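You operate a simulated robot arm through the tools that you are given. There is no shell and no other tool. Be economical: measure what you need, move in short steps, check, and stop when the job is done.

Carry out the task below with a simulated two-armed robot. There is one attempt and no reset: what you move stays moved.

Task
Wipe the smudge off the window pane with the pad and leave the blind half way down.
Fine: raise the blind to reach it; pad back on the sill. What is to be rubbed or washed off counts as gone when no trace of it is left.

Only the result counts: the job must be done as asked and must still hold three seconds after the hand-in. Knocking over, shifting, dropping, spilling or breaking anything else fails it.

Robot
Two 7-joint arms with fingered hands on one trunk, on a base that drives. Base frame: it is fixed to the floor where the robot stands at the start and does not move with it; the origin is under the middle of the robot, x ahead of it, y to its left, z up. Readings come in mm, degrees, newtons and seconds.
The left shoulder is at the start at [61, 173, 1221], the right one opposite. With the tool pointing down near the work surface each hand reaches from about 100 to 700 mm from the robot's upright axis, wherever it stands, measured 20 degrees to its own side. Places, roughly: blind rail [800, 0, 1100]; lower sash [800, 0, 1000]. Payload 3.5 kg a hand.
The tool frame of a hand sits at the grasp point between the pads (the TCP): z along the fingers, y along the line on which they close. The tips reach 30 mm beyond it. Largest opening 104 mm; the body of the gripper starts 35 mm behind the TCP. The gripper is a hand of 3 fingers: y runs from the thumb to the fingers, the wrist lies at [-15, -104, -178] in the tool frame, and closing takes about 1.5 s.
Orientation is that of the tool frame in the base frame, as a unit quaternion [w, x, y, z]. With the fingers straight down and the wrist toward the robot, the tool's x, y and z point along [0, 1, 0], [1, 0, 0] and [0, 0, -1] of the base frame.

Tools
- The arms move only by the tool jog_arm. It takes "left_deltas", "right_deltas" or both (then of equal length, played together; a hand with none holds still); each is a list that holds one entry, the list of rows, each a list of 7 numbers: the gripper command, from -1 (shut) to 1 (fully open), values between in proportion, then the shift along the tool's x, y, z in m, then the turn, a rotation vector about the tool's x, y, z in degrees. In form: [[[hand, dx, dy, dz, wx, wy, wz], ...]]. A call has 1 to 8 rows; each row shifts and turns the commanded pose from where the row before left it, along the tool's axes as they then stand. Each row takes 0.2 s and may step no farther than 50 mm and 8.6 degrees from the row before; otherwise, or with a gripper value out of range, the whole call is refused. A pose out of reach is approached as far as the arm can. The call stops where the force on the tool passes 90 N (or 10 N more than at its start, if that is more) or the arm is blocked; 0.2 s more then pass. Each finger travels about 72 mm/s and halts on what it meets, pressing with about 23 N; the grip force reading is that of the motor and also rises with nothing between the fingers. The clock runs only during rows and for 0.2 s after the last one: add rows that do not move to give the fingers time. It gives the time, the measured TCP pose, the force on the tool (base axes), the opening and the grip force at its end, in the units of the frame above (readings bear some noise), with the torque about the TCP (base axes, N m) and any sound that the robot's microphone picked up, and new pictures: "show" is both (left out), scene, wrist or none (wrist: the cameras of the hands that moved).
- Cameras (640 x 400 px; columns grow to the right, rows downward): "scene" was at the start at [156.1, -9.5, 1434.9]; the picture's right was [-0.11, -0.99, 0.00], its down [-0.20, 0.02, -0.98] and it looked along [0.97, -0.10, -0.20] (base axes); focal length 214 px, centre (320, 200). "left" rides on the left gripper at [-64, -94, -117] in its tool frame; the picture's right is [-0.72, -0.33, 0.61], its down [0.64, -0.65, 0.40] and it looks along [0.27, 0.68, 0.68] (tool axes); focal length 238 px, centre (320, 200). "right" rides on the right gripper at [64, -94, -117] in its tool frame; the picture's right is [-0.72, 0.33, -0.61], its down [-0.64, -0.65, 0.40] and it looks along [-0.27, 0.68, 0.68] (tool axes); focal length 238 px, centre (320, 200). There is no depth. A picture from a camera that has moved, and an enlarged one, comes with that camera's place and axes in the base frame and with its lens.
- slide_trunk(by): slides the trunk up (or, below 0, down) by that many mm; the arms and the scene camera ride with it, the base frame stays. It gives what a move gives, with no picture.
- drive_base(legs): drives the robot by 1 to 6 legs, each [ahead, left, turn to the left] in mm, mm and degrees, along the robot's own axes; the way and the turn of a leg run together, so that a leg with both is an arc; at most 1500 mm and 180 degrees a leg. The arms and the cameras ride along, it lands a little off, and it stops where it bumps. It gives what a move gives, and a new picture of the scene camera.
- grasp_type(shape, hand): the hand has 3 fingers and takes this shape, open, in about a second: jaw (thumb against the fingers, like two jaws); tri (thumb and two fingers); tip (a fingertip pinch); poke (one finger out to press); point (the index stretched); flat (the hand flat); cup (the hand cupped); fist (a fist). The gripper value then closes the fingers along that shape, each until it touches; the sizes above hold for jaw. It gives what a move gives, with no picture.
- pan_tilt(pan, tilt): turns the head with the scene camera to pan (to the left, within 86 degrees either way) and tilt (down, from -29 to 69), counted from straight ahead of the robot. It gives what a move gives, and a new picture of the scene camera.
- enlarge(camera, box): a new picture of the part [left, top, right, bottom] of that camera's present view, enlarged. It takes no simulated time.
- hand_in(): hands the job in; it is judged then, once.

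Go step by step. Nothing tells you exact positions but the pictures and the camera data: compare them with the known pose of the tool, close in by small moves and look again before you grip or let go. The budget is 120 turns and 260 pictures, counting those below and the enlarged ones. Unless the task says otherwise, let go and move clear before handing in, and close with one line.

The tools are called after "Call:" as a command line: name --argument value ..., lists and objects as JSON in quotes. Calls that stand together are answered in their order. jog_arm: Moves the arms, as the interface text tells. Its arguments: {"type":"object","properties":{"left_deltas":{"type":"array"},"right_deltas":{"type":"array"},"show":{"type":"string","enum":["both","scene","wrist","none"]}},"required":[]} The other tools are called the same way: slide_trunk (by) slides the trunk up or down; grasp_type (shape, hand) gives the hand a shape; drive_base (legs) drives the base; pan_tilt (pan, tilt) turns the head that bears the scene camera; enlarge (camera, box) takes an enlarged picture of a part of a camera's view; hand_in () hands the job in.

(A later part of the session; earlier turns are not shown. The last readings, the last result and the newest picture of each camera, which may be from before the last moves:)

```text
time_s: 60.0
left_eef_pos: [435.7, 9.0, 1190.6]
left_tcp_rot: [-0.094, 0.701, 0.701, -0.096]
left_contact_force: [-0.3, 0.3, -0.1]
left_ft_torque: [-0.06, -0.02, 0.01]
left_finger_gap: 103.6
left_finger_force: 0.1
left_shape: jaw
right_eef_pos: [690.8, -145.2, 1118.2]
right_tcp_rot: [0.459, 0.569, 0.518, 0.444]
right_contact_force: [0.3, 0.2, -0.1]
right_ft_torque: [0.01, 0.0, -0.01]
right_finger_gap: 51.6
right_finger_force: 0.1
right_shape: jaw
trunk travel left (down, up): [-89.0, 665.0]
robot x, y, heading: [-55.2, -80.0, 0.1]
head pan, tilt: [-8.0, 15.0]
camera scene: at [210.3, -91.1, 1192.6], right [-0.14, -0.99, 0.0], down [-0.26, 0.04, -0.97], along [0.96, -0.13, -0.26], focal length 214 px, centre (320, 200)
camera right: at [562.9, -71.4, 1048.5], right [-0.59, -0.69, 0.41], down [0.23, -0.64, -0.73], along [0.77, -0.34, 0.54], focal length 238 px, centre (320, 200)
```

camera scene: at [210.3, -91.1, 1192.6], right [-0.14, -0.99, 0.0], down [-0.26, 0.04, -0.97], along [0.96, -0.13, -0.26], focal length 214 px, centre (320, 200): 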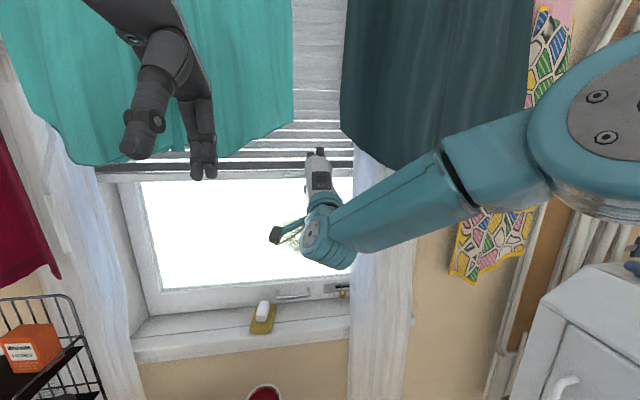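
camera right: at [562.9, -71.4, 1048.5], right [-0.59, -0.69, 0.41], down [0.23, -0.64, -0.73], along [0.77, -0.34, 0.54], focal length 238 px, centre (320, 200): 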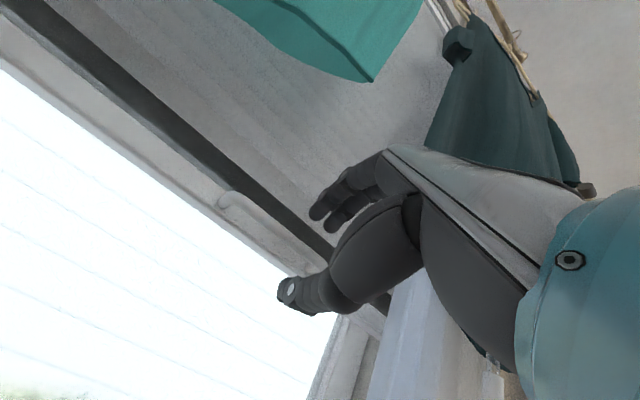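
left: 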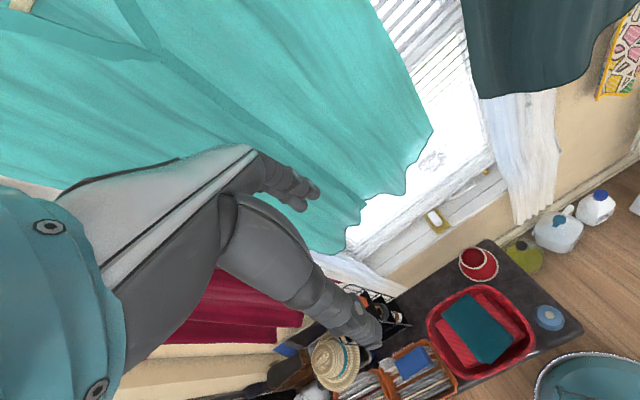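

Call:
jog_arm --right_deltas '[[[0, -0.001, 0.001, 0.018, 0, 0, 0], [0, -0.001, 0.001, 0.016, 0, 0, 0], [-0.5, 0, 0, 0, 0, 0, 0], [-1, 0, 0, 0, 0, 0, 0], [-1, 0, 0, 0, 0, 0, 0], [-1, 0, 0, 0, 0, 0, 0]]]'

```text
time_s: 61.4
left_eef_pos: [435.5, 9.8, 1190.5]
left_tcp_rot: [-0.095, 0.7, 0.701, -0.096]
left_contact_force: [-0.6, -0.2, 0.5]
left_ft_torque: [0.0, 0.02, 0.04]
left_finger_gap: 103.9
left_finger_force: 0.1
left_shape: jaw
right_eef_pos: [718.9, -135.5, 1120.4]
right_tcp_rot: [0.459, 0.57, 0.518, 0.443]
right_contact_force: [-5.9, -0.3, -3.0]
right_ft_torque: [0.01, -0.03, 0.0]
right_finger_gap: 9.8
right_finger_force: 23.2
right_shape: jaw
right hand out of reach, approached as far as the arm can: row 1, 2
trunk travel left (down, up): [-89.0, 665.0]
robot x, y, heading: [-55.8, -78.7, 0.3]
head pan, tilt: [-8.0, 15.0]
camera scene: at [210.1, -91.1, 1192.6], right [-0.14, -0.99, 0.0], down [-0.26, 0.04, -0.97], along [0.96, -0.13, -0.26], focal length 214 px, centre (320, 200)
camera right: at [590.2, -61.4, 1051.3], right [-0.59, -0.69, 0.41], down [0.23, -0.64, -0.74], along [0.77, -0.34, 0.54], focal length 238 px, centre (320, 200)
```

scene: 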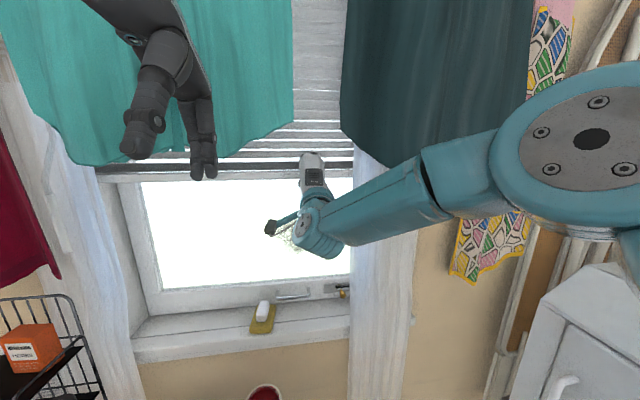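
right: 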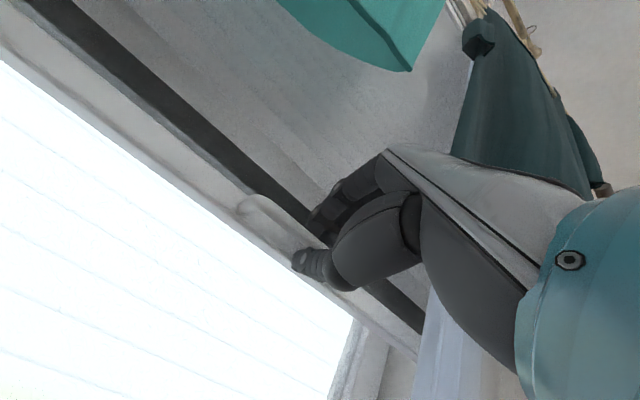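

A square pinch on the bar now (gap 10 mm). I'll raise with the trunk in steps and watch the force.

Call:
slide_trunk --by 60

Call:
slide_trunk --by 60

Call:
pan_tilt --pan -8 --tilt 12

```text
time_s: 62.4
left_eef_pos: [436.9, 8.6, 1250.5]
left_tcp_rot: [-0.095, 0.699, 0.702, -0.096]
left_contact_force: [0.5, 0.5, 0.0]
left_ft_torque: [0.01, 0.03, 0.0]
left_finger_gap: 103.8
left_finger_force: 0.0
left_shape: jaw
right_eef_pos: [687.6, -134.2, 1219.6]
right_tcp_rot: [0.476, 0.556, 0.502, 0.461]
right_contact_force: [-0.3, -0.6, -0.1]
right_ft_torque: [0.03, 0.0, -0.01]
right_finger_gap: 7.9
right_finger_force: 22.7
right_shape: jaw
trunk travel left (down, up): [-149.0, 605.0]
robot x, y, heading: [-52.6, -80.7, -0.1]
head pan, tilt: [-8.0, 15.0]
```

```text
time_s: 63.4
left_eef_pos: [436.9, 8.1, 1310.3]
left_tcp_rot: [-0.095, 0.7, 0.701, -0.096]
left_contact_force: [0.6, 0.2, 0.4]
left_ft_torque: [-0.02, 0.01, 0.06]
left_finger_gap: 103.6
left_finger_force: 0.0
left_shape: jaw
right_eef_pos: [681.4, -132.2, 1289.1]
right_tcp_rot: [0.477, 0.558, 0.499, 0.462]
right_contact_force: [-0.7, -0.3, -1.2]
right_ft_torque: [-0.01, -0.01, 0.01]
right_finger_gap: 8.2
right_finger_force: 23.1
right_shape: jaw
trunk travel left (down, up): [-209.0, 545.0]
robot x, y, heading: [-58.9, -75.8, 0.1]
head pan, tilt: [-8.0, 15.0]
```

```text
time_s: 64.1
left_eef_pos: [435.8, 9.1, 1310.0]
left_tcp_rot: [-0.095, 0.7, 0.701, -0.095]
left_contact_force: [0.8, 0.2, 1.1]
left_ft_torque: [0.01, 0.01, -0.02]
left_finger_gap: 103.7
left_finger_force: 0.0
left_shape: jaw
right_eef_pos: [679.9, -132.8, 1288.8]
right_tcp_rot: [0.477, 0.558, 0.499, 0.462]
right_contact_force: [0.5, -0.5, -0.6]
right_ft_torque: [0.02, -0.05, -0.02]
right_finger_gap: 8.1
right_finger_force: 22.8
right_shape: jaw
trunk travel left (down, up): [-209.0, 545.0]
robot x, y, heading: [-57.7, -78.7, 0.3]
head pan, tilt: [-8.0, 12.0]
camera scene: at [144.6, -91.1, 1323.5], right [-0.14, -0.99, 0.0], down [-0.21, 0.03, -0.98], along [0.97, -0.14, -0.21], focal length 214 px, centre (320, 200)
```

scene: 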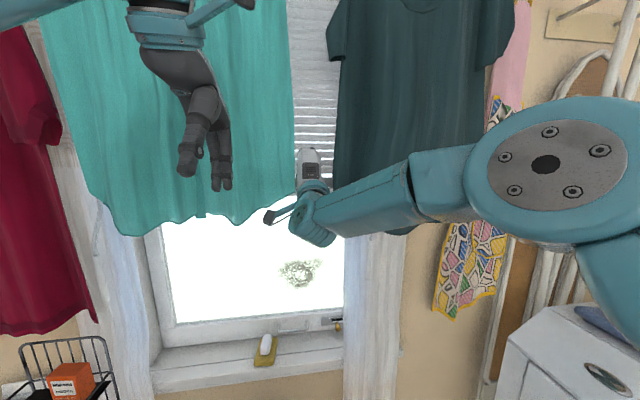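

The lean pulled the hand off at some point. I'll check where the rail is now.

Call:
enlarge --camera "scene" --box '[230, 80, 390, 260]'

Call:
enlarge --camera "right" --box '[0, 0, 640, 400]'

```text
2.22 times, centred on (310, 170) of scene
camera zoom: at [144.6, -91.1, 1323.5], right [-0.14, -0.99, 0.0], down [-0.21, 0.03, -0.98], along [0.97, -0.14, -0.21], focal length 477 px, centre (342, 267)
```

zoom: 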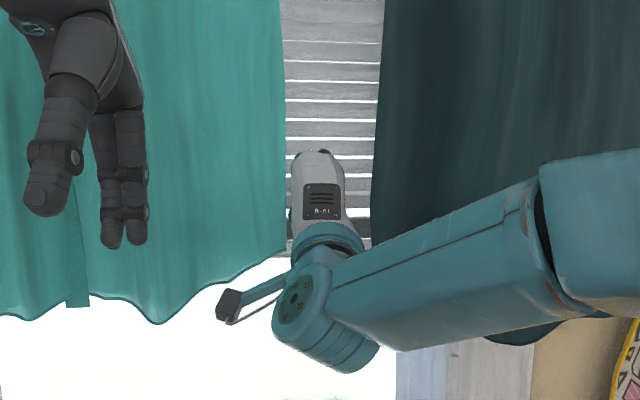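

```text
1.00 times, centred on (320, 200) of right (not enlarged: the box is as wide or as high as the picture)
camera zoom: at [557.6, -57.5, 1212.5], right [-0.63, -0.69, 0.37], down [0.28, -0.64, -0.72], along [0.73, -0.35, 0.59], focal length 238 px, centre (320, 200)
```

zoom: 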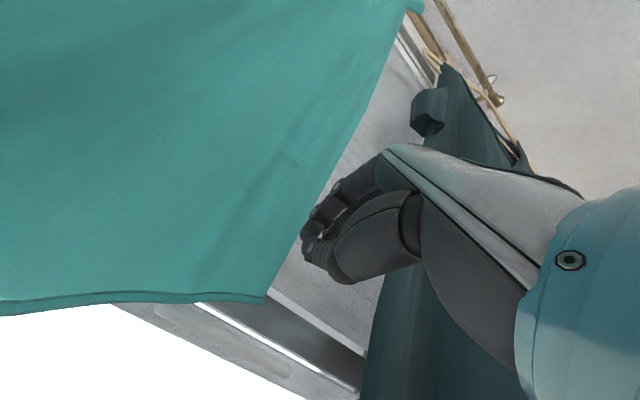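

The rail is now at about z=1214 and holding. I'll retract, bring the base back to x≈0 for slack, and regrip to keep raising.

Call:
jog_arm --right_deltas '[[[-1, 0, 0, -0.03, 0, 0, 0], [-1, 0, 0, -0.03, 0, 0, 0], [0, -0.002, -0.036, 0, 0, 0, 0], [0, -0.002, -0.036, 0, 0, 0, 0], [0, 0, 0, 0, 0, 0, 0]]]' --show "none"

Call:
drive_base --legs '[[56, 0, 0]]'

Call:
enlarge --camera "right" --box '[0, 0, 640, 400]'

```text
time_s: 65.3
left_eef_pos: [436.2, 9.9, 1309.9]
left_tcp_rot: [-0.095, 0.7, 0.701, -0.097]
left_contact_force: [-0.6, -0.1, -0.5]
left_ft_torque: [-0.05, -0.02, 0.04]
left_finger_gap: 103.4
left_finger_force: 0.0
left_shape: jaw
right_eef_pos: [611.7, -128.5, 1223.2]
right_tcp_rot: [0.477, 0.558, 0.498, 0.462]
right_contact_force: [-0.2, -0.3, -0.4]
right_ft_torque: [0.02, -0.01, -0.04]
right_finger_gap: 51.4
right_finger_force: 0.1
right_shape: jaw
trunk travel left (down, up): [-209.0, 545.0]
robot x, y, heading: [-53.1, -78.4, 0.1]
head pan, tilt: [-8.0, 12.0]
```

```text
time_s: 66.2
left_eef_pos: [493.3, 9.2, 1309.5]
left_tcp_rot: [-0.096, 0.699, 0.702, -0.096]
left_contact_force: [1.1, 0.0, 0.3]
left_ft_torque: [0.01, 0.05, 0.02]
left_finger_gap: 103.8
left_finger_force: 0.2
left_shape: jaw
right_eef_pos: [668.8, -127.5, 1224.0]
right_tcp_rot: [0.477, 0.557, 0.499, 0.462]
right_contact_force: [0.3, -0.3, 0.0]
right_ft_torque: [0.02, -0.05, -0.01]
right_finger_gap: 51.6
right_finger_force: 0.2
right_shape: jaw
trunk travel left (down, up): [-209.0, 545.0]
robot x, y, heading: [-0.2, -78.3, 0.4]
head pan, tilt: [-8.0, 12.0]
camera scene: at [201.6, -90.7, 1323.3], right [-0.14, -0.99, 0.0], down [-0.21, 0.03, -0.98], along [0.97, -0.13, -0.21], focal length 214 px, centre (320, 200)
```

scene: 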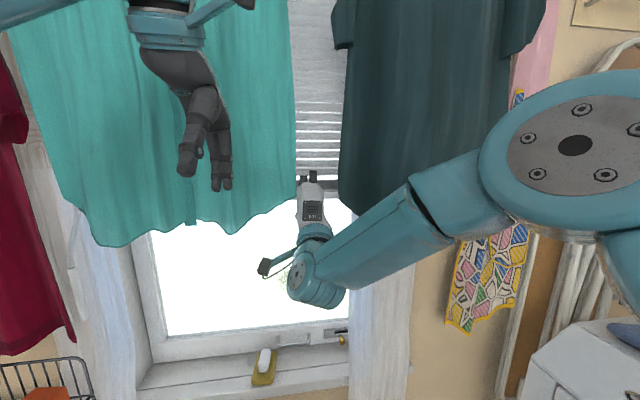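

```text
1.00 times, centred on (320, 200) of right (not enlarged: the box is as wide or as high as the picture)
camera zoom: at [546.8, -52.0, 1147.0], right [-0.62, -0.69, 0.37], down [0.28, -0.64, -0.72], along [0.73, -0.35, 0.59], focal length 238 px, centre (320, 200)
```

zoom: 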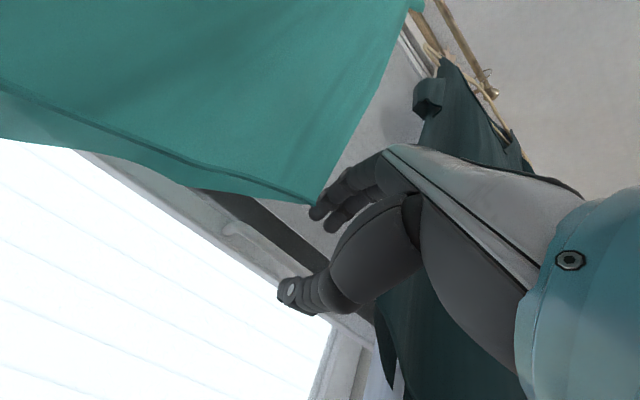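

Call:
jog_arm --right_deltas '[[[0, -0.003, 0.0014, 0.0272, 0, 0, 0], [0, -0.003, 0.0014, 0.0272, 0, 0, 0], [-0.5, 0, 0, 0, 0, 0, 0], [-1, 0, 0, 0, 0, 0, 0], [-1, 0, 0, 0, 0, 0, 0], [-1, 0, 0, 0, 0, 0, 0]]]'

```text
time_s: 67.6
left_eef_pos: [493.7, 10.3, 1310.0]
left_tcp_rot: [-0.095, 0.7, 0.701, -0.096]
left_contact_force: [-0.6, 0.2, 0.1]
left_ft_torque: [-0.01, -0.02, 0.02]
left_finger_gap: 103.7
left_finger_force: 0.0
left_shape: jaw
right_eef_pos: [714.1, -118.3, 1229.1]
right_tcp_rot: [0.474, 0.563, 0.499, 0.458]
right_contact_force: [3.6, 0.7, -7.3]
right_ft_torque: [0.0, 0.03, 0.01]
right_finger_gap: 3.4
right_finger_force: 22.7
right_shape: jaw
right hand out of reach, approached as far as the arm can: row 1, 2
trunk travel left (down, up): [-209.0, 545.0]
robot x, y, heading: [1.3, -78.1, -0.1]
head pan, tilt: [-8.0, 12.0]
camera scene: at [201.7, -90.6, 1323.2], right [-0.14, -0.99, 0.0], down [-0.21, 0.03, -0.98], along [0.97, -0.13, -0.21], focal length 214 px, centre (320, 200)
camera right: at [590.8, -42.0, 1153.3], right [-0.63, -0.69, 0.37], down [0.26, -0.63, -0.73], along [0.73, -0.36, 0.58], focal length 238 px, centre (320, 200)
```

scene: 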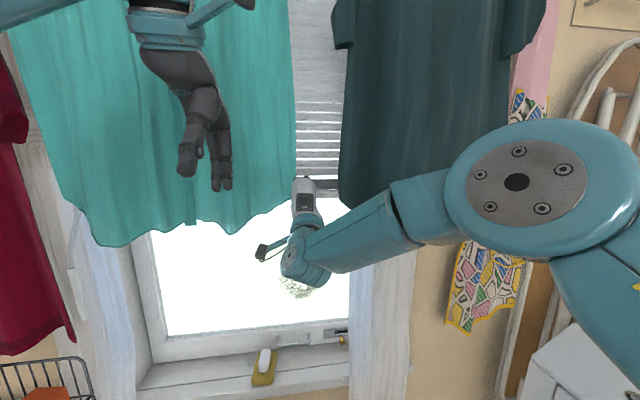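
right: 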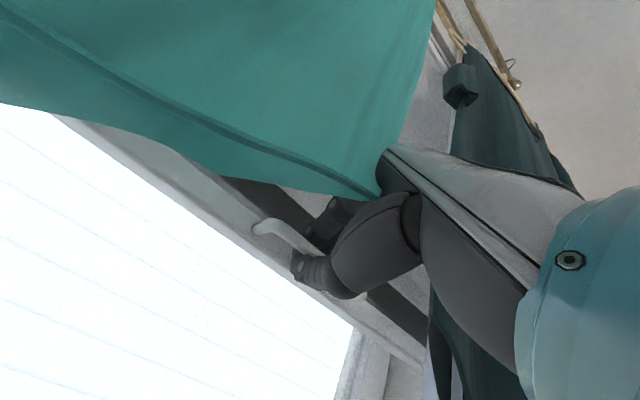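

The arm is at its wrist limit again, so I'd rather move the base than the arm. I'll look straight down to check clearance to the table.

Call:
pan_tilt --pan 10 --tilt 69

```text
time_s: 68.9
left_eef_pos: [493.5, 10.6, 1309.7]
left_tcp_rot: [-0.095, 0.7, 0.701, -0.097]
left_contact_force: [-0.4, 0.8, -0.5]
left_ft_torque: [-0.02, 0.02, 0.0]
left_finger_gap: 103.7
left_finger_force: 0.0
left_shape: jaw
right_eef_pos: [714.2, -117.7, 1230.5]
right_tcp_rot: [0.476, 0.563, 0.497, 0.459]
right_contact_force: [5.9, 1.7, -4.1]
right_ft_torque: [0.03, -0.03, 0.03]
right_finger_gap: 3.6
right_finger_force: 22.1
right_shape: jaw
trunk travel left (down, up): [-209.0, 545.0]
robot x, y, heading: [-0.5, -81.8, 0.0]
head pan, tilt: [10.0, 68.8]
camera scene: at [164.4, -67.9, 1242.8], right [0.17, -0.98, 0.0], down [-0.92, -0.16, -0.36], along [0.36, 0.06, -0.93], focal length 214 px, centre (320, 200)
```

scene: 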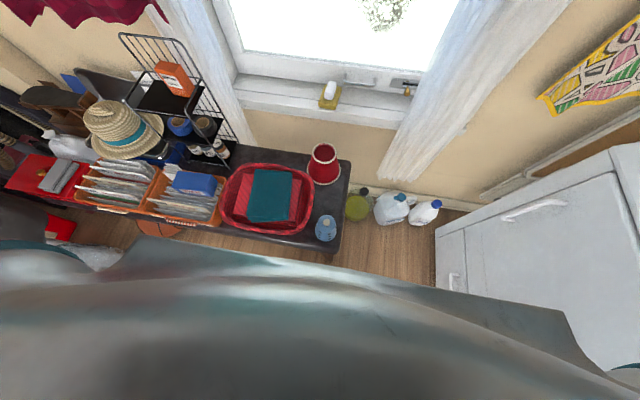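

Table clearance is uncertain, so I'll keep the base here. The limit was fine at a steeper pitch, so I'll retreat, pitch down about 13° and re-approach.

Call:
jog_arm --right_deltas '[[[-0.3, 0, 0, 0, 0, 0, 0], [0, 0, 0, -0.025, 0, 0, 0], [0, 0, 0, -0.025, 6.5, 0, 0], [0, 0, 0, 0, 6.5, 0, 0], [0, 0, 0, 0, 0, 0, 0]]]' --show "none"

Call:
pan_tilt --pan -8 --tilt 8

Call:
enlarge --camera "right" --box '[0, 0, 640, 400]'

```text
time_s: 70.1
left_eef_pos: [491.7, 9.3, 1310.0]
left_tcp_rot: [-0.095, 0.7, 0.701, -0.096]
left_contact_force: [-0.4, -0.4, 0.1]
left_ft_torque: [0.02, -0.02, -0.02]
left_finger_gap: 103.7
left_finger_force: 0.0
left_shape: jaw
right_eef_pos: [660.9, -114.2, 1238.2]
right_tcp_rot: [0.411, 0.608, 0.547, 0.402]
right_contact_force: [0.2, -0.6, 1.0]
right_ft_torque: [0.02, 0.02, -0.01]
right_finger_gap: 51.8
right_finger_force: 0.0
right_shape: jaw
trunk travel left (down, up): [-209.0, 545.0]
robot x, y, heading: [2.1, -80.4, 0.1]
head pan, tilt: [10.0, 68.8]
```

```text
time_s: 71.4
left_eef_pos: [492.1, 10.1, 1310.0]
left_tcp_rot: [-0.095, 0.7, 0.701, -0.097]
left_contact_force: [0.1, 0.4, 0.0]
left_ft_torque: [0.0, 0.03, 0.02]
left_finger_gap: 103.7
left_finger_force: 0.1
left_shape: jaw
right_eef_pos: [660.7, -114.2, 1236.8]
right_tcp_rot: [0.411, 0.608, 0.547, 0.402]
right_contact_force: [-0.6, 0.0, 0.0]
right_ft_torque: [0.02, 0.01, 0.0]
right_finger_gap: 51.9
right_finger_force: 0.1
right_shape: jaw
trunk travel left (down, up): [-209.0, 545.0]
robot x, y, heading: [1.2, -80.0, 0.4]
head pan, tilt: [-8.0, 8.0]
camera scene: at [199.7, -90.6, 1329.9], right [-0.14, -0.99, 0.0], down [-0.14, 0.02, -0.99], along [0.98, -0.14, -0.14], focal length 214 px, centre (320, 200)
```

scene: 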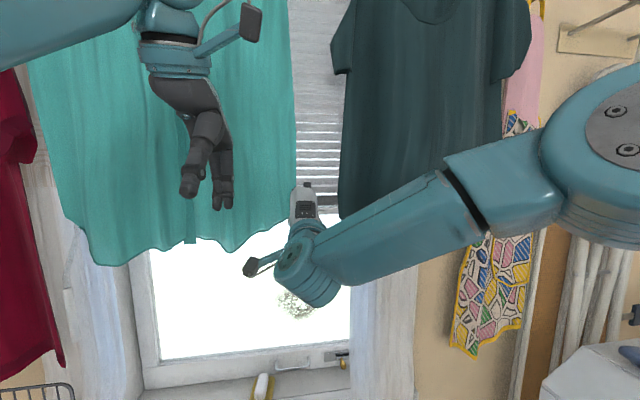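

```text
1.00 times, centred on (320, 200) of right (not enlarged: the box is as wide or as high as the picture)
camera zoom: at [523.6, -39.0, 1191.2], right [-0.52, -0.7, 0.49], down [0.11, -0.62, -0.78], along [0.85, -0.35, 0.4], focal length 238 px, centre (320, 200)
```

zoom: 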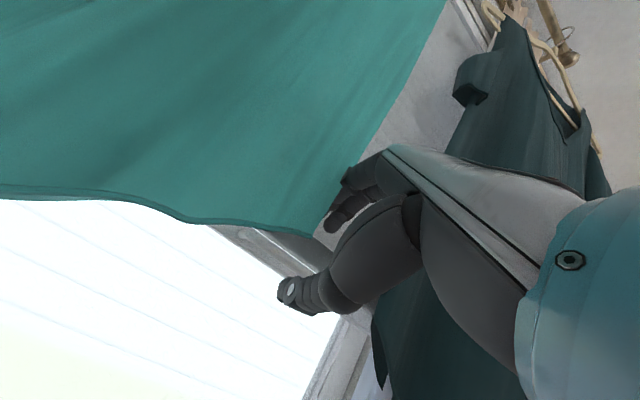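

Call:
jog_arm --right_deltas '[[[0, -0.025, 0, 0, 0, 0, 0], [0, 0, 0.0048, 0.0295, 0, 0, 0], [0, 0, 0.0048, 0.0295, 0, 0, 0], [0, 0, 0, 0, 0, 0, 0]]]'

```text
time_s: 72.4
left_eef_pos: [489.2, 9.8, 1312.3]
left_tcp_rot: [-0.094, 0.7, 0.701, -0.096]
left_contact_force: [-1.1, 0.7, -0.5]
left_ft_torque: [-0.02, 0.02, -0.02]
left_finger_gap: 103.7
left_finger_force: 0.1
left_shape: jaw
right_eef_pos: [713.9, -144.1, 1226.2]
right_tcp_rot: [0.411, 0.607, 0.548, 0.404]
right_contact_force: [-11.5, -0.3, -0.6]
right_ft_torque: [0.01, -0.22, 0.05]
right_finger_gap: 49.3
right_finger_force: 0.0
right_shape: jaw
trunk travel left (down, up): [-209.0, 545.0]
robot x, y, heading: [-1.4, -78.1, -0.0]
head pan, tilt: [-8.0, 8.0]
camera scene: at [197.5, -90.7, 1330.4], right [-0.14, -0.99, 0.0], down [-0.14, 0.02, -0.99], along [0.98, -0.14, -0.14], focal length 214 px, centre (320, 200)
camera right: at [577.0, -68.9, 1178.4], right [-0.52, -0.7, 0.49], down [0.11, -0.62, -0.78], along [0.85, -0.35, 0.4], focal length 238 px, centre (320, 200)
```

scene: 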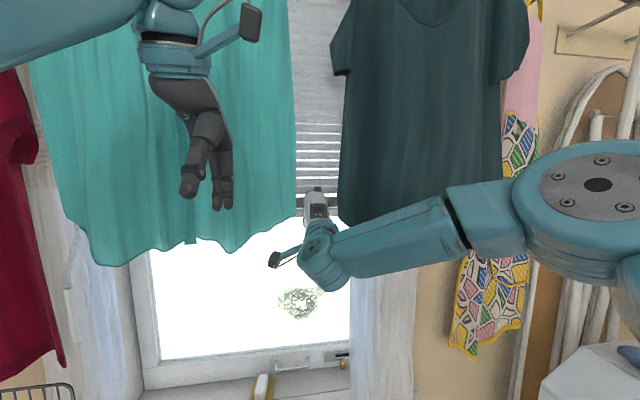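
right: 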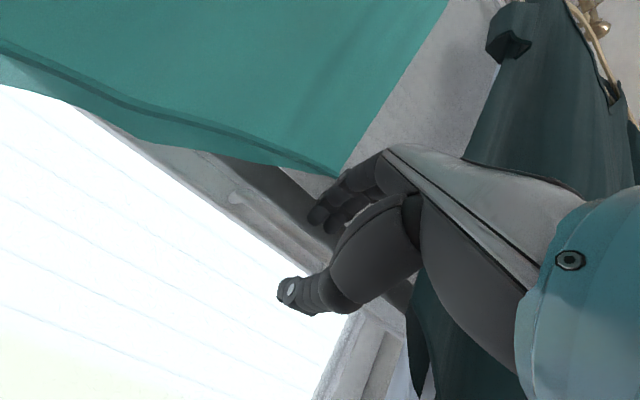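

In reach this time, with light contact at the fingertips. I'll close on the bar.

Call:
jog_arm --right_deltas '[[[-0.6, 0, -0.003, 0, 0, 0, 0], [-1, 0, 0, 0.002, 0, 0, 0], [-1, 0, 0, 0.002, 0, 0, 0], [-1, 0, 0, 0, 0, 0, 0], [-1, 0, 0, 0, 0, 0, 0]]]' --show "wrist"

Call:
slide_trunk --by 40

Call:
enlarge --camera "right" --box '[0, 0, 640, 400]'

```text
time_s: 73.6
left_eef_pos: [490.9, 9.2, 1311.8]
left_tcp_rot: [-0.094, 0.7, 0.701, -0.095]
left_contact_force: [-0.6, 0.3, 0.3]
left_ft_torque: [0.03, 0.03, 0.0]
left_finger_gap: 103.8
left_finger_force: 0.1
left_shape: jaw
right_eef_pos: [719.7, -142.0, 1220.1]
right_tcp_rot: [0.411, 0.608, 0.547, 0.402]
right_contact_force: [-8.2, -3.2, -2.5]
right_ft_torque: [-0.07, -0.49, -0.07]
right_finger_gap: 18.1
right_finger_force: 23.2
right_shape: jaw
trunk travel left (down, up): [-209.0, 545.0]
robot x, y, heading: [-1.5, -74.5, 0.1]
head pan, tilt: [-8.0, 8.0]
camera right: at [582.4, -68.4, 1174.5], right [-0.52, -0.7, 0.49], down [0.11, -0.62, -0.78], along [0.85, -0.35, 0.4], focal length 238 px, centre (320, 200)
```

right: 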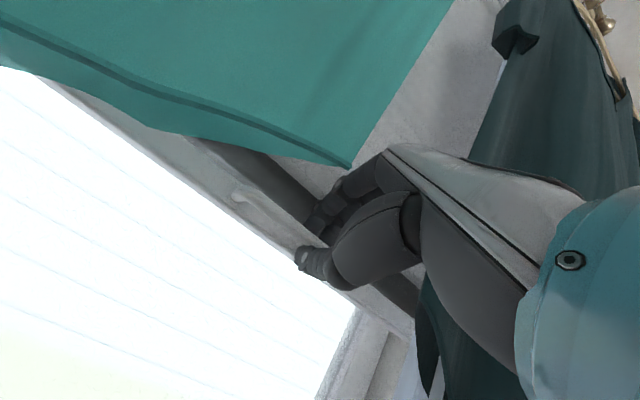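

```text
time_s: 74.4
left_eef_pos: [489.8, 9.1, 1351.4]
left_tcp_rot: [-0.095, 0.7, 0.701, -0.096]
left_contact_force: [0.1, -0.5, -0.6]
left_ft_torque: [-0.03, 0.01, 0.01]
left_finger_gap: 103.7
left_finger_force: 0.1
left_shape: jaw
right_eef_pos: [719.1, -142.8, 1265.2]
right_tcp_rot: [0.412, 0.606, 0.546, 0.405]
right_contact_force: [-5.7, -4.0, -0.7]
right_ft_torque: [-0.04, -0.55, -0.12]
right_finger_gap: 18.6
right_finger_force: 23.0
right_shape: jaw
trunk travel left (down, up): [-249.0, 505.0]
robot x, y, heading: [-1.9, -79.1, -0.1]
head pan, tilt: [-8.0, 8.0]
```

```text
1.00 times, centred on (320, 200) of right (not enlarged: the box is as wide or as high as the picture)
camera zoom: at [582.8, -67.9, 1217.3], right [-0.53, -0.7, 0.48], down [0.12, -0.62, -0.78], along [0.84, -0.35, 0.41], focal length 238 px, centre (320, 200)
```

zoom: 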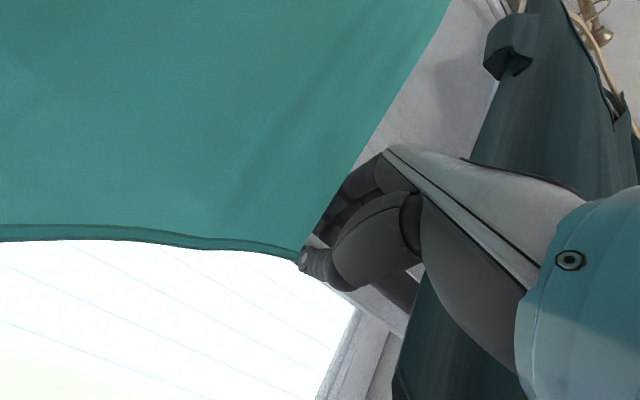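

The bar is being lifted with low force. I'll continue in small trunk steps.

Call:
slide_trunk --by 40

Call:
slide_trunk --by 30

Call:
enlarge --camera "right" --box '[0, 0, 640, 400]'

Call:
enlarge --camera "scene" --box '[240, 0, 400, 240]'

```text
time_s: 75.2
left_eef_pos: [490.4, 10.5, 1390.9]
left_tcp_rot: [-0.095, 0.699, 0.702, -0.097]
left_contact_force: [0.2, -0.1, 0.3]
left_ft_torque: [0.0, -0.01, -0.02]
left_finger_gap: 103.7
left_finger_force: 0.0
left_shape: jaw
right_eef_pos: [719.9, -141.7, 1304.2]
right_tcp_rot: [0.411, 0.606, 0.547, 0.405]
right_contact_force: [-4.1, -3.3, -0.1]
right_ft_torque: [-0.08, -0.53, -0.12]
right_finger_gap: 19.1
right_finger_force: 23.1
right_shape: jaw
trunk travel left (down, up): [-289.0, 465.0]
robot x, y, heading: [-0.8, -78.4, 0.3]
head pan, tilt: [-8.0, 8.0]
```

```text
time_s: 76.0
left_eef_pos: [490.2, 9.4, 1421.6]
left_tcp_rot: [-0.095, 0.699, 0.702, -0.096]
left_contact_force: [0.1, 0.5, 0.1]
left_ft_torque: [-0.02, 0.02, 0.03]
left_finger_gap: 103.7
left_finger_force: 0.1
left_shape: jaw
right_eef_pos: [720.9, -142.4, 1335.0]
right_tcp_rot: [0.412, 0.608, 0.546, 0.404]
right_contact_force: [-4.2, -3.9, -0.4]
right_ft_torque: [-0.03, -0.48, -0.11]
right_finger_gap: 18.9
right_finger_force: 22.9
right_shape: jaw
trunk travel left (down, up): [-319.0, 435.0]
robot x, y, heading: [0.7, -76.1, -0.0]
head pan, tilt: [-8.0, 8.0]
```

```text
1.00 times, centred on (320, 200) of right (not enlarged: the box is as wide or as high as the picture)
camera zoom: at [582.9, -67.8, 1286.7], right [-0.52, -0.7, 0.48], down [0.12, -0.62, -0.78], along [0.84, -0.35, 0.41], focal length 238 px, centre (320, 200)
```

zoom: 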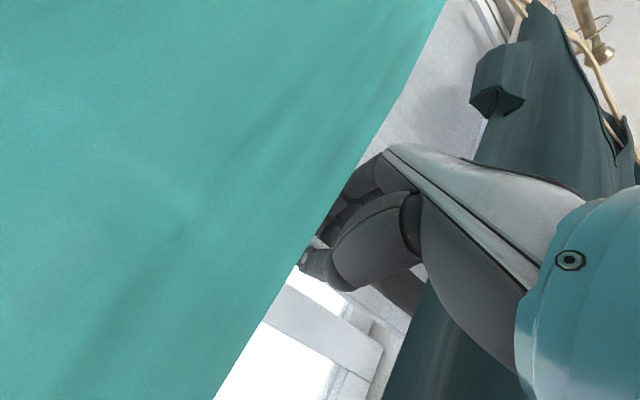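

```text
1.67 times, centred on (320, 120) of scene
camera zoom: at [152.7, -91.6, 1442.8], right [-0.14, -0.99, 0.0], down [-0.14, 0.02, -0.99], along [0.98, -0.14, -0.14], focal length 358 px, centre (320, 333)
```

zoom: 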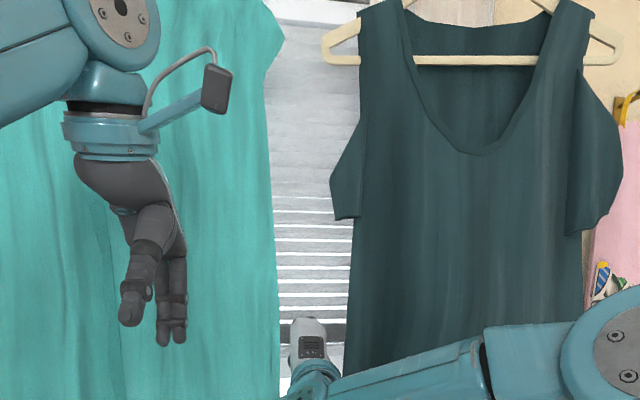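

The bar is at about z=1328 and the head is near 1835. To learn the real travel, I'll go on a bit to see whether an upper stop shows up.

Call:
slide_trunk --by 40

Call:
slide_trunk --by 40

Call:
enlarge --camera "right" --box '[0, 0, 640, 400]'

```text
time_s: 76.8
left_eef_pos: [490.8, 8.9, 1460.1]
left_tcp_rot: [-0.095, 0.7, 0.701, -0.096]
left_contact_force: [-1.3, -0.4, -0.7]
left_ft_torque: [-0.03, -0.01, -0.01]
left_finger_gap: 104.0
left_finger_force: 0.0
left_shape: jaw
right_eef_pos: [720.3, -143.2, 1374.5]
right_tcp_rot: [0.412, 0.607, 0.546, 0.404]
right_contact_force: [-3.3, -3.7, -0.3]
right_ft_torque: [-0.06, -0.52, -0.09]
right_finger_gap: 19.0
right_finger_force: 22.6
right_shape: jaw
trunk travel left (down, up): [-359.0, 395.0]
robot x, y, heading: [0.9, -80.3, 0.1]
head pan, tilt: [-8.0, 8.0]
```

```text
time_s: 77.7
left_eef_pos: [495.5, 8.4, 1498.9]
left_tcp_rot: [-0.096, 0.699, 0.702, -0.098]
left_contact_force: [-0.5, -0.3, 0.0]
left_ft_torque: [0.0, -0.02, 0.01]
left_finger_gap: 103.7
left_finger_force: 0.1
left_shape: jaw
right_eef_pos: [723.2, -140.7, 1395.6]
right_tcp_rot: [0.401, 0.612, 0.557, 0.394]
right_contact_force: [-9.2, -3.8, -47.1]
right_ft_torque: [-0.06, 0.03, -0.04]
right_finger_gap: 22.5
right_finger_force: 23.2
right_shape: jaw
trunk travel left (down, up): [-399.0, 355.0]
robot x, y, heading: [0.7, -82.2, -0.0]
head pan, tilt: [-8.0, 8.0]
```

```text
1.00 times, centred on (320, 200) of right (not enlarged: the box is as wide or as high as the picture)
camera zoom: at [585.4, -66.5, 1353.4], right [-0.5, -0.7, 0.5], down [0.09, -0.62, -0.78], along [0.86, -0.34, 0.38], focal length 238 px, centre (320, 200)
```

zoom: 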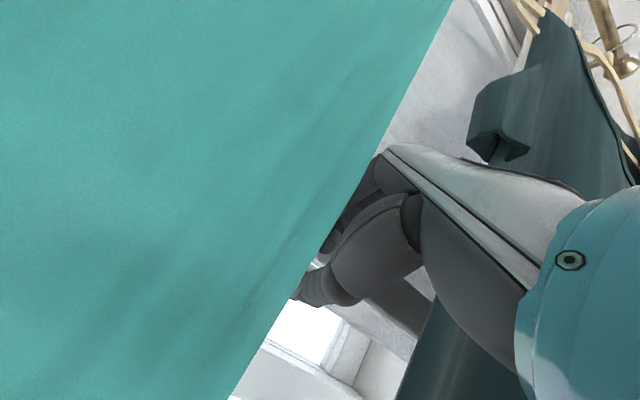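

A hard stop appears with the bar at z≈1388, so travel is about 810 to 1390 and half way is z≈1100, matching the given place. I'll lower back while still gripping.

Call:
slide_trunk --by -60

Call:
slide_trunk --by -60

Call:
enlarge --camera "right" --box '[0, 0, 640, 400]'

```text
time_s: 78.7
left_eef_pos: [489.2, 10.4, 1441.9]
left_tcp_rot: [-0.093, 0.7, 0.701, -0.095]
left_contact_force: [0.6, 0.3, 0.1]
left_ft_torque: [-0.01, 0.03, 0.03]
left_finger_gap: 103.7
left_finger_force: 0.2
left_shape: jaw
right_eef_pos: [718.4, -141.0, 1353.2]
right_tcp_rot: [0.411, 0.607, 0.548, 0.403]
right_contact_force: [-8.9, 1.7, -1.4]
right_ft_torque: [0.03, -0.76, 0.19]
right_finger_gap: 18.4
right_finger_force: 23.2
right_shape: jaw
trunk travel left (down, up): [-339.0, 415.0]
robot x, y, heading: [0.7, -78.2, -0.2]
head pan, tilt: [-8.0, 8.0]
```

```text
time_s: 79.7
left_eef_pos: [490.5, 10.9, 1380.8]
left_tcp_rot: [-0.094, 0.7, 0.701, -0.095]
left_contact_force: [0.2, -0.5, 0.3]
left_ft_torque: [-0.06, 0.0, -0.02]
left_finger_gap: 103.7
left_finger_force: 0.0
left_shape: jaw
right_eef_pos: [720.2, -142.1, 1289.0]
right_tcp_rot: [0.41, 0.608, 0.549, 0.401]
right_contact_force: [-9.1, 2.2, -5.2]
right_ft_torque: [-0.03, -0.62, 0.16]
right_finger_gap: 18.7
right_finger_force: 23.2
right_shape: jaw
trunk travel left (down, up): [-279.0, 475.0]
robot x, y, heading: [-0.3, -76.2, -0.3]
head pan, tilt: [-8.0, 8.0]
```

```text
1.00 times, centred on (320, 200) of right (not enlarged: the box is as wide or as high as the picture)
camera zoom: at [582.4, -66.8, 1244.2], right [-0.52, -0.7, 0.49], down [0.11, -0.62, -0.78], along [0.85, -0.35, 0.4], focal length 238 px, centre (320, 200)
```

zoom: 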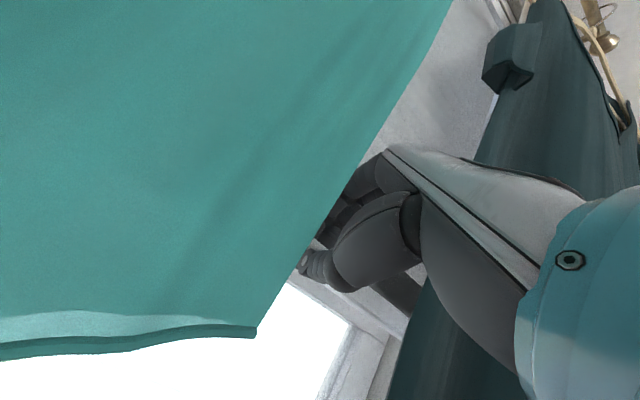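

The blind follows the hand down. I'll continue towards bar z≈1100.

Call:
slide_trunk --by -90

Call:
slide_trunk --by -90

Call:
enlarge --camera "right" --box '[0, 0, 640, 400]'

```text
time_s: 80.9
left_eef_pos: [490.5, 10.6, 1291.9]
left_tcp_rot: [-0.093, 0.7, 0.701, -0.095]
left_contact_force: [-0.1, 0.0, -0.2]
left_ft_torque: [-0.01, -0.02, 0.01]
left_finger_gap: 103.7
left_finger_force: 0.0
left_shape: jaw
right_eef_pos: [719.8, -142.6, 1199.4]
right_tcp_rot: [0.409, 0.608, 0.55, 0.401]
right_contact_force: [-10.5, 2.3, -6.4]
right_ft_torque: [-0.03, -0.55, 0.13]
right_finger_gap: 19.1
right_finger_force: 23.2
right_shape: jaw
trunk travel left (down, up): [-189.0, 565.0]
robot x, y, heading: [-1.1, -74.9, 0.3]
head pan, tilt: [-8.0, 8.0]
```

```text
time_s: 82.2
left_eef_pos: [490.6, 10.2, 1200.6]
left_tcp_rot: [-0.093, 0.699, 0.702, -0.096]
left_contact_force: [0.1, -0.4, 0.4]
left_ft_torque: [0.03, 0.0, 0.04]
left_finger_gap: 103.8
left_finger_force: 0.0
left_shape: jaw
right_eef_pos: [720.1, -142.2, 1110.4]
right_tcp_rot: [0.41, 0.608, 0.549, 0.401]
right_contact_force: [-9.9, 2.1, -6.8]
right_ft_torque: [-0.01, -0.52, 0.1]
right_finger_gap: 19.7
right_finger_force: 22.6
right_shape: jaw
trunk travel left (down, up): [-99.0, 655.0]
robot x, y, heading: [-3.5, -76.4, 0.1]
head pan, tilt: [-8.0, 8.0]
```

```text
1.00 times, centred on (320, 200) of right (not enlarged: the box is as wide or as high as the picture)
camera zoom: at [583.1, -67.0, 1063.9], right [-0.52, -0.7, 0.49], down [0.11, -0.62, -0.78], along [0.85, -0.35, 0.4], focal length 238 px, centre (320, 200)
```

zoom: 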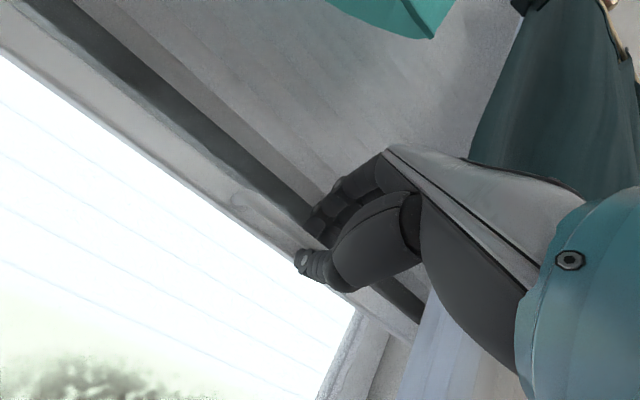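

The bar reads z≈1101, right at half travel. I'll release and back off, then check it stays.

Call:
jog_arm --right_deltas '[[[-0.5, 0, 0, 0, 0, 0, 0], [0, 0, 0, 0, 0, 0, 0], [0, 0, 0, 0, 0, 0, 0], [0, 0, -0.01, -0.03, 0, 0, 0], [0, 0, -0.011, -0.03, 0, 0, 0], [0, 0, -0.011, -0.03, 0, 0, 0], [0, 0, 0, 0, 0, 0, 0]]]' --show "wrist"

Call:
pan_tilt --pan -8 --tilt 25

Call:
enlarge --camera "scene" --box '[200, 120, 400, 245]'

Call:
enlarge --camera "left" --box '[0, 0, 640, 400]'

```text
time_s: 83.8
left_eef_pos: [491.9, 10.1, 1200.2]
left_tcp_rot: [-0.095, 0.7, 0.701, -0.096]
left_contact_force: [0.0, -0.6, 0.8]
left_ft_torque: [0.03, 0.02, -0.01]
left_finger_gap: 103.9
left_finger_force: 0.2
left_shape: jaw
right_eef_pos: [625.2, -134.3, 1107.9]
right_tcp_rot: [0.412, 0.608, 0.547, 0.403]
right_contact_force: [-0.9, 1.4, -0.1]
right_ft_torque: [-0.01, 0.04, -0.03]
right_finger_gap: 51.5
right_finger_force: 0.1
right_shape: jaw
trunk travel left (down, up): [-99.0, 655.0]
robot x, y, heading: [1.5, -82.0, 0.4]
head pan, tilt: [-8.0, 8.0]
camera right: at [489.0, -59.5, 1062.2], right [-0.52, -0.7, 0.49], down [0.11, -0.62, -0.78], along [0.85, -0.35, 0.4], focal length 238 px, centre (320, 200)
```

right: 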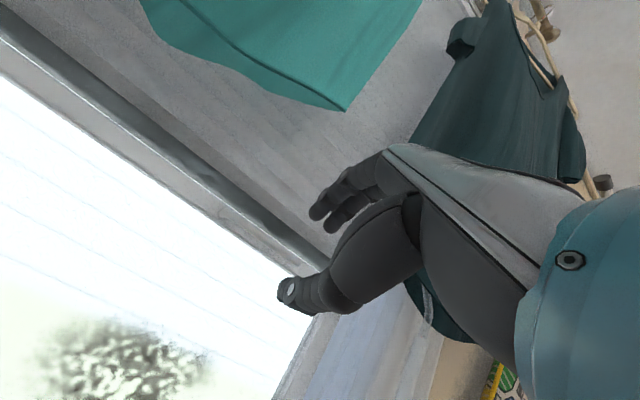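

```text
time_s: 84.6
left_eef_pos: [490.3, 9.5, 1200.1]
left_tcp_rot: [-0.094, 0.7, 0.702, -0.096]
left_contact_force: [0.3, 0.7, -0.1]
left_ft_torque: [0.04, 0.0, -0.01]
left_finger_gap: 103.4
left_finger_force: 0.0
left_shape: jaw
right_eef_pos: [626.4, -134.3, 1107.8]
right_tcp_rot: [0.411, 0.608, 0.548, 0.403]
right_contact_force: [0.0, 0.8, -0.6]
right_ft_torque: [-0.02, 0.02, -0.01]
right_finger_gap: 51.5
right_finger_force: 0.0
right_shape: jaw
trunk travel left (down, up): [-99.0, 655.0]
robot x, y, heading: [-0.7, -78.2, 0.1]
head pan, tilt: [-8.0, 25.0]
camera scene: at [258.9, -90.5, 1187.1], right [-0.14, -0.99, 0.0], down [-0.42, 0.06, -0.91], along [0.9, -0.12, -0.42], focal length 214 px, centre (320, 200)
```

scene: 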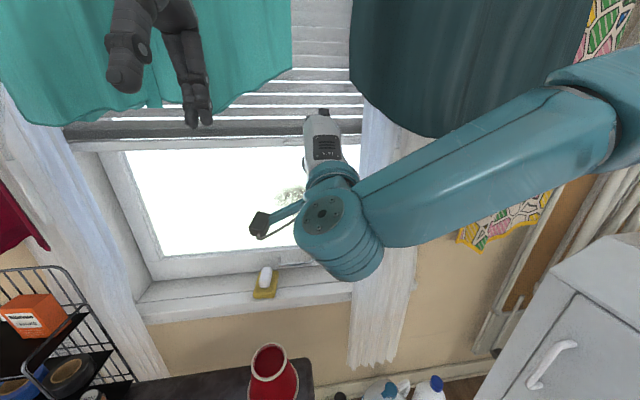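

```text
3.20 times, centred on (300, 182) of scene
camera zoom: at [258.9, -90.5, 1187.1], right [-0.14, -0.99, 0.0], down [-0.42, 0.06, -0.91], along [0.9, -0.12, -0.42], focal length 686 px, centre (384, 256)
```

zoom: 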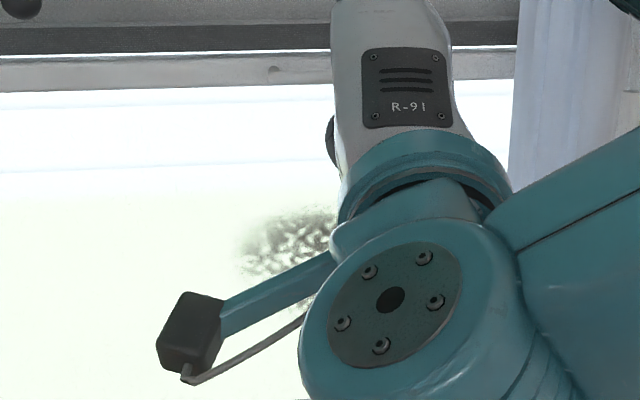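

```text
1.00 times, centred on (320, 200) of left (not enlarged: the box is as wide or as high as the picture)
camera zoom: at [431.0, -53.9, 1338.4], right [-0.48, -0.72, -0.5], down [-0.74, 0.64, -0.22], along [0.48, 0.27, -0.84], focal length 238 px, centre (320, 200)
```

zoom: 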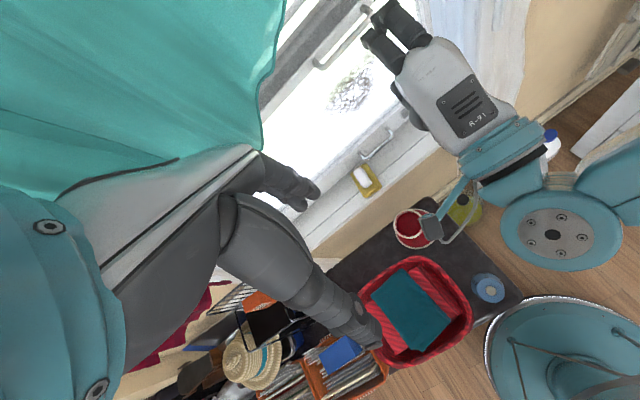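

The blind stays at half way. Next the pad: it sits near [748, 4, 705] with its white grip block lengthwise along x. I'll drop the hand below the hems and roll it so it closes sideways.

Call:
jog_arm --right_deltas '[[[0, -0.003, -0.038, -0.0075, 0, 0, 0], [0, -0.003, -0.038, -0.0075, 0, 0, 0], [0.2, -0.003, -0.038, -0.0075, 0, 0, 0], [0.2, 0, 0, 0, 0, 0, 8.6], [0.2, 0, 0, 0, 0, 0, 8.6], [0.2, 0, 0, 0, 0, 0, 8.6], [0.2, 0, 0, 0, 0, 0, 8.6], [0.2, 0, 0, 0, 0, 0, 8.6]]]' --show "none"

Call:
jog_arm --right_deltas '[[[0.2, 0, 0, 0, 0, 0, 8.6], [0.2, 0, 0, 0, 0, 0, 8.6], [0.2, 0, 0, 0, 0, 0, 8.6], [0.2, 0, 0, 0, 0, 0, 8.6], [0.2, 0, 0, 0, 0, 0, 8.6], [0.2, 0, 0, 0, 0, 0, 0]]]' --show "scene"

```text
time_s: 86.4
left_eef_pos: [492.0, 9.8, 1200.5]
left_tcp_rot: [-0.094, 0.7, 0.701, -0.096]
left_contact_force: [0.0, -0.6, -1.0]
left_ft_torque: [0.01, 0.03, -0.01]
left_finger_gap: 103.7
left_finger_force: 0.1
left_shape: jaw
right_eef_pos: [565.0, -134.7, 1011.2]
right_tcp_rot: [0.234, 0.767, 0.285, 0.525]
right_contact_force: [-0.5, 0.1, 0.4]
right_ft_torque: [0.02, 0.02, 0.03]
right_finger_gap: 62.2
right_finger_force: 0.1
right_shape: jaw
trunk travel left (down, up): [-99.0, 655.0]
robot x, y, heading: [-1.3, -78.4, 0.1]
head pan, tilt: [-8.0, 25.0]
```

```text
time_s: 87.8
left_eef_pos: [490.5, 9.3, 1201.1]
left_tcp_rot: [-0.096, 0.7, 0.701, -0.096]
left_contact_force: [0.0, -1.0, -0.7]
left_ft_torque: [-0.03, -0.02, -0.04]
left_finger_gap: 103.7
left_finger_force: 0.1
left_shape: jaw
right_eef_pos: [566.0, -135.9, 1012.5]
right_tcp_rot: [0.025, 0.819, -0.015, 0.574]
right_contact_force: [-0.8, -0.6, -0.7]
right_ft_torque: [0.0, 0.02, 0.02]
right_finger_gap: 61.9
right_finger_force: 0.1
right_shape: jaw
trunk travel left (down, up): [-99.0, 655.0]
robot x, y, heading: [2.7, -78.8, 0.1]
head pan, tilt: [-8.0, 25.0]
camera scene: at [258.9, -90.5, 1187.0], right [-0.14, -0.99, 0.0], down [-0.42, 0.06, -0.91], along [0.9, -0.12, -0.42], focal length 214 px, centre (320, 200)
```

scene: 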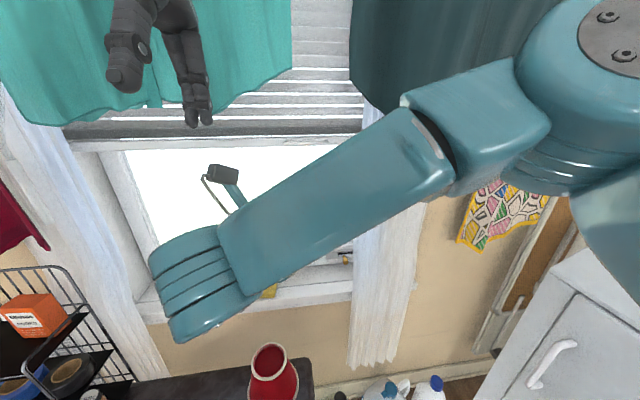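

Fully reachable. Now I'll pitch the hand down to about -70°.

Call:
jog_arm --right_deltas '[[[0.2, 0, 0, 0, 0, -8.6, 0], [0.2, 0, -0.02, 0, 0, -8.6, 0], [0.2, 0, -0.02, 0, 0, -8.6, 0], [0.2, 0, -0.02, 0, 0, -8.6, 0], [0.2, 0, -0.02, 0, 0, -8.6, 0], [0.2, 0, -0.02, 0, 0, -8.6, 0], [0.2, 0, 0, 0, 0, 0, 0]]]'

```text
time_s: 89.4
left_eef_pos: [490.8, 11.2, 1201.0]
left_tcp_rot: [-0.095, 0.7, 0.701, -0.096]
left_contact_force: [-0.4, -0.6, 0.2]
left_ft_torque: [-0.03, -0.01, 0.02]
left_finger_gap: 103.7
left_finger_force: 0.0
left_shape: jaw
right_eef_pos: [564.5, -46.2, 1007.6]
right_tcp_rot: [0.016, 0.986, -0.022, 0.162]
right_contact_force: [0.8, -0.5, 0.0]
right_ft_torque: [0.0, 0.02, 0.01]
right_finger_gap: 62.2
right_finger_force: 0.0
right_shape: jaw
right hand out of reach, approached as far as the arm can: row 6
trunk travel left (down, up): [-99.0, 655.0]
robot x, y, heading: [-3.0, -81.0, -0.1]
head pan, tilt: [-8.0, 25.0]
camera scene: at [258.9, -90.2, 1187.0], right [-0.14, -0.99, 0.0], down [-0.42, 0.06, -0.91], along [0.9, -0.12, -0.42], focal length 214 px, centre (320, 200)
camera right: at [592.3, 48.7, 1135.9], right [-0.89, -0.27, 0.36], down [-0.45, 0.66, -0.6], along [-0.07, -0.7, -0.71], focal length 238 px, centre (320, 200)
```

scene: 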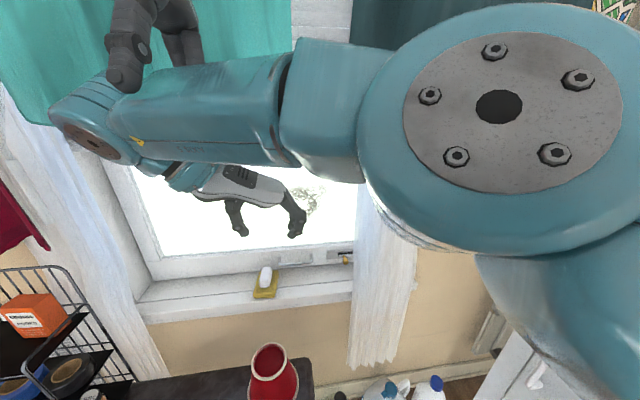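
right: 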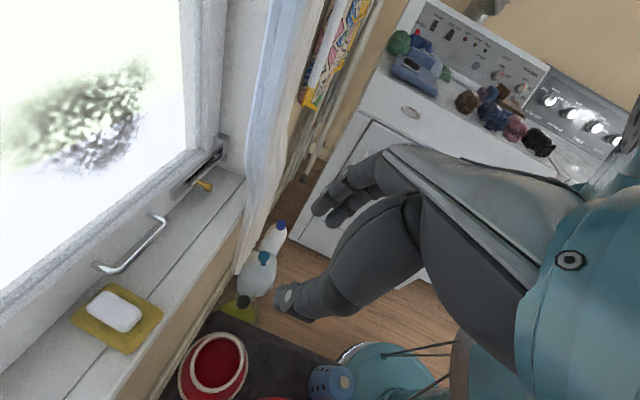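

The right wrist passes near the left hand, so I'll move the left hand up and away. I also want a close look at the pad.

Call:
enlarge --camera "right" --box '[40, 180, 280, 330]'

Call:
jog_arm --left_deltas '[[[1, 0.035, 0, -0.03, 0, 0, 0], [1, 0.035, 0, -0.03, 0, 0, 0], [1, 0.035, 0, -0.03, 0, 0, 0], [1, 0.035, 0, -0.03, 0, 0, 0], [1, 0.035, 0, -0.03, 0, 0, 0]]]' --show "none"

```text
2.67 times, centred on (160, 255) of right
camera zoom: at [592.3, 48.7, 1135.9], right [-0.89, -0.27, 0.36], down [-0.45, 0.66, -0.6], along [-0.07, -0.7, -0.71], focal length 636 px, centre (747, 53)
```

zoom: 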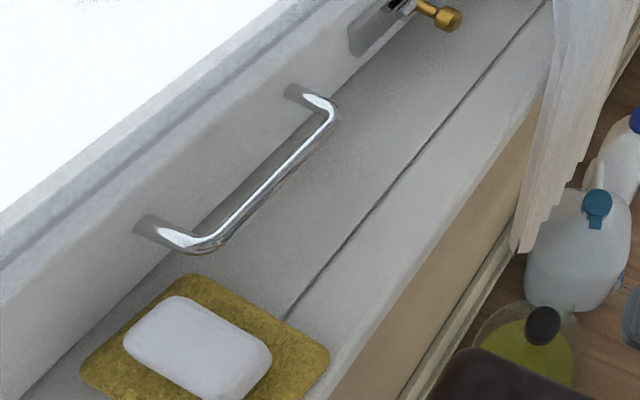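

```text
time_s: 90.6
left_eef_pos: [527.4, 113.9, 1263.4]
left_tcp_rot: [-0.092, 0.701, 0.701, -0.095]
left_contact_force: [-0.2, 0.5, -0.5]
left_ft_torque: [-0.04, -0.01, 0.01]
left_finger_gap: 103.7
left_finger_force: 0.1
left_shape: jaw
left hand out of reach, approached as far as the arm can: row 3, 4, 5
right_eef_pos: [565.3, -47.4, 1007.1]
right_tcp_rot: [0.017, 0.986, -0.023, 0.162]
right_contact_force: [-0.3, -0.6, -0.2]
right_ft_torque: [0.0, -0.04, -0.01]
right_finger_gap: 62.0
right_finger_force: 0.1
right_shape: jaw
trunk travel left (down, up): [-99.0, 655.0]
robot x, y, heading: [-0.7, -78.9, 0.2]
head pan, tilt: [-8.0, 25.0]
```

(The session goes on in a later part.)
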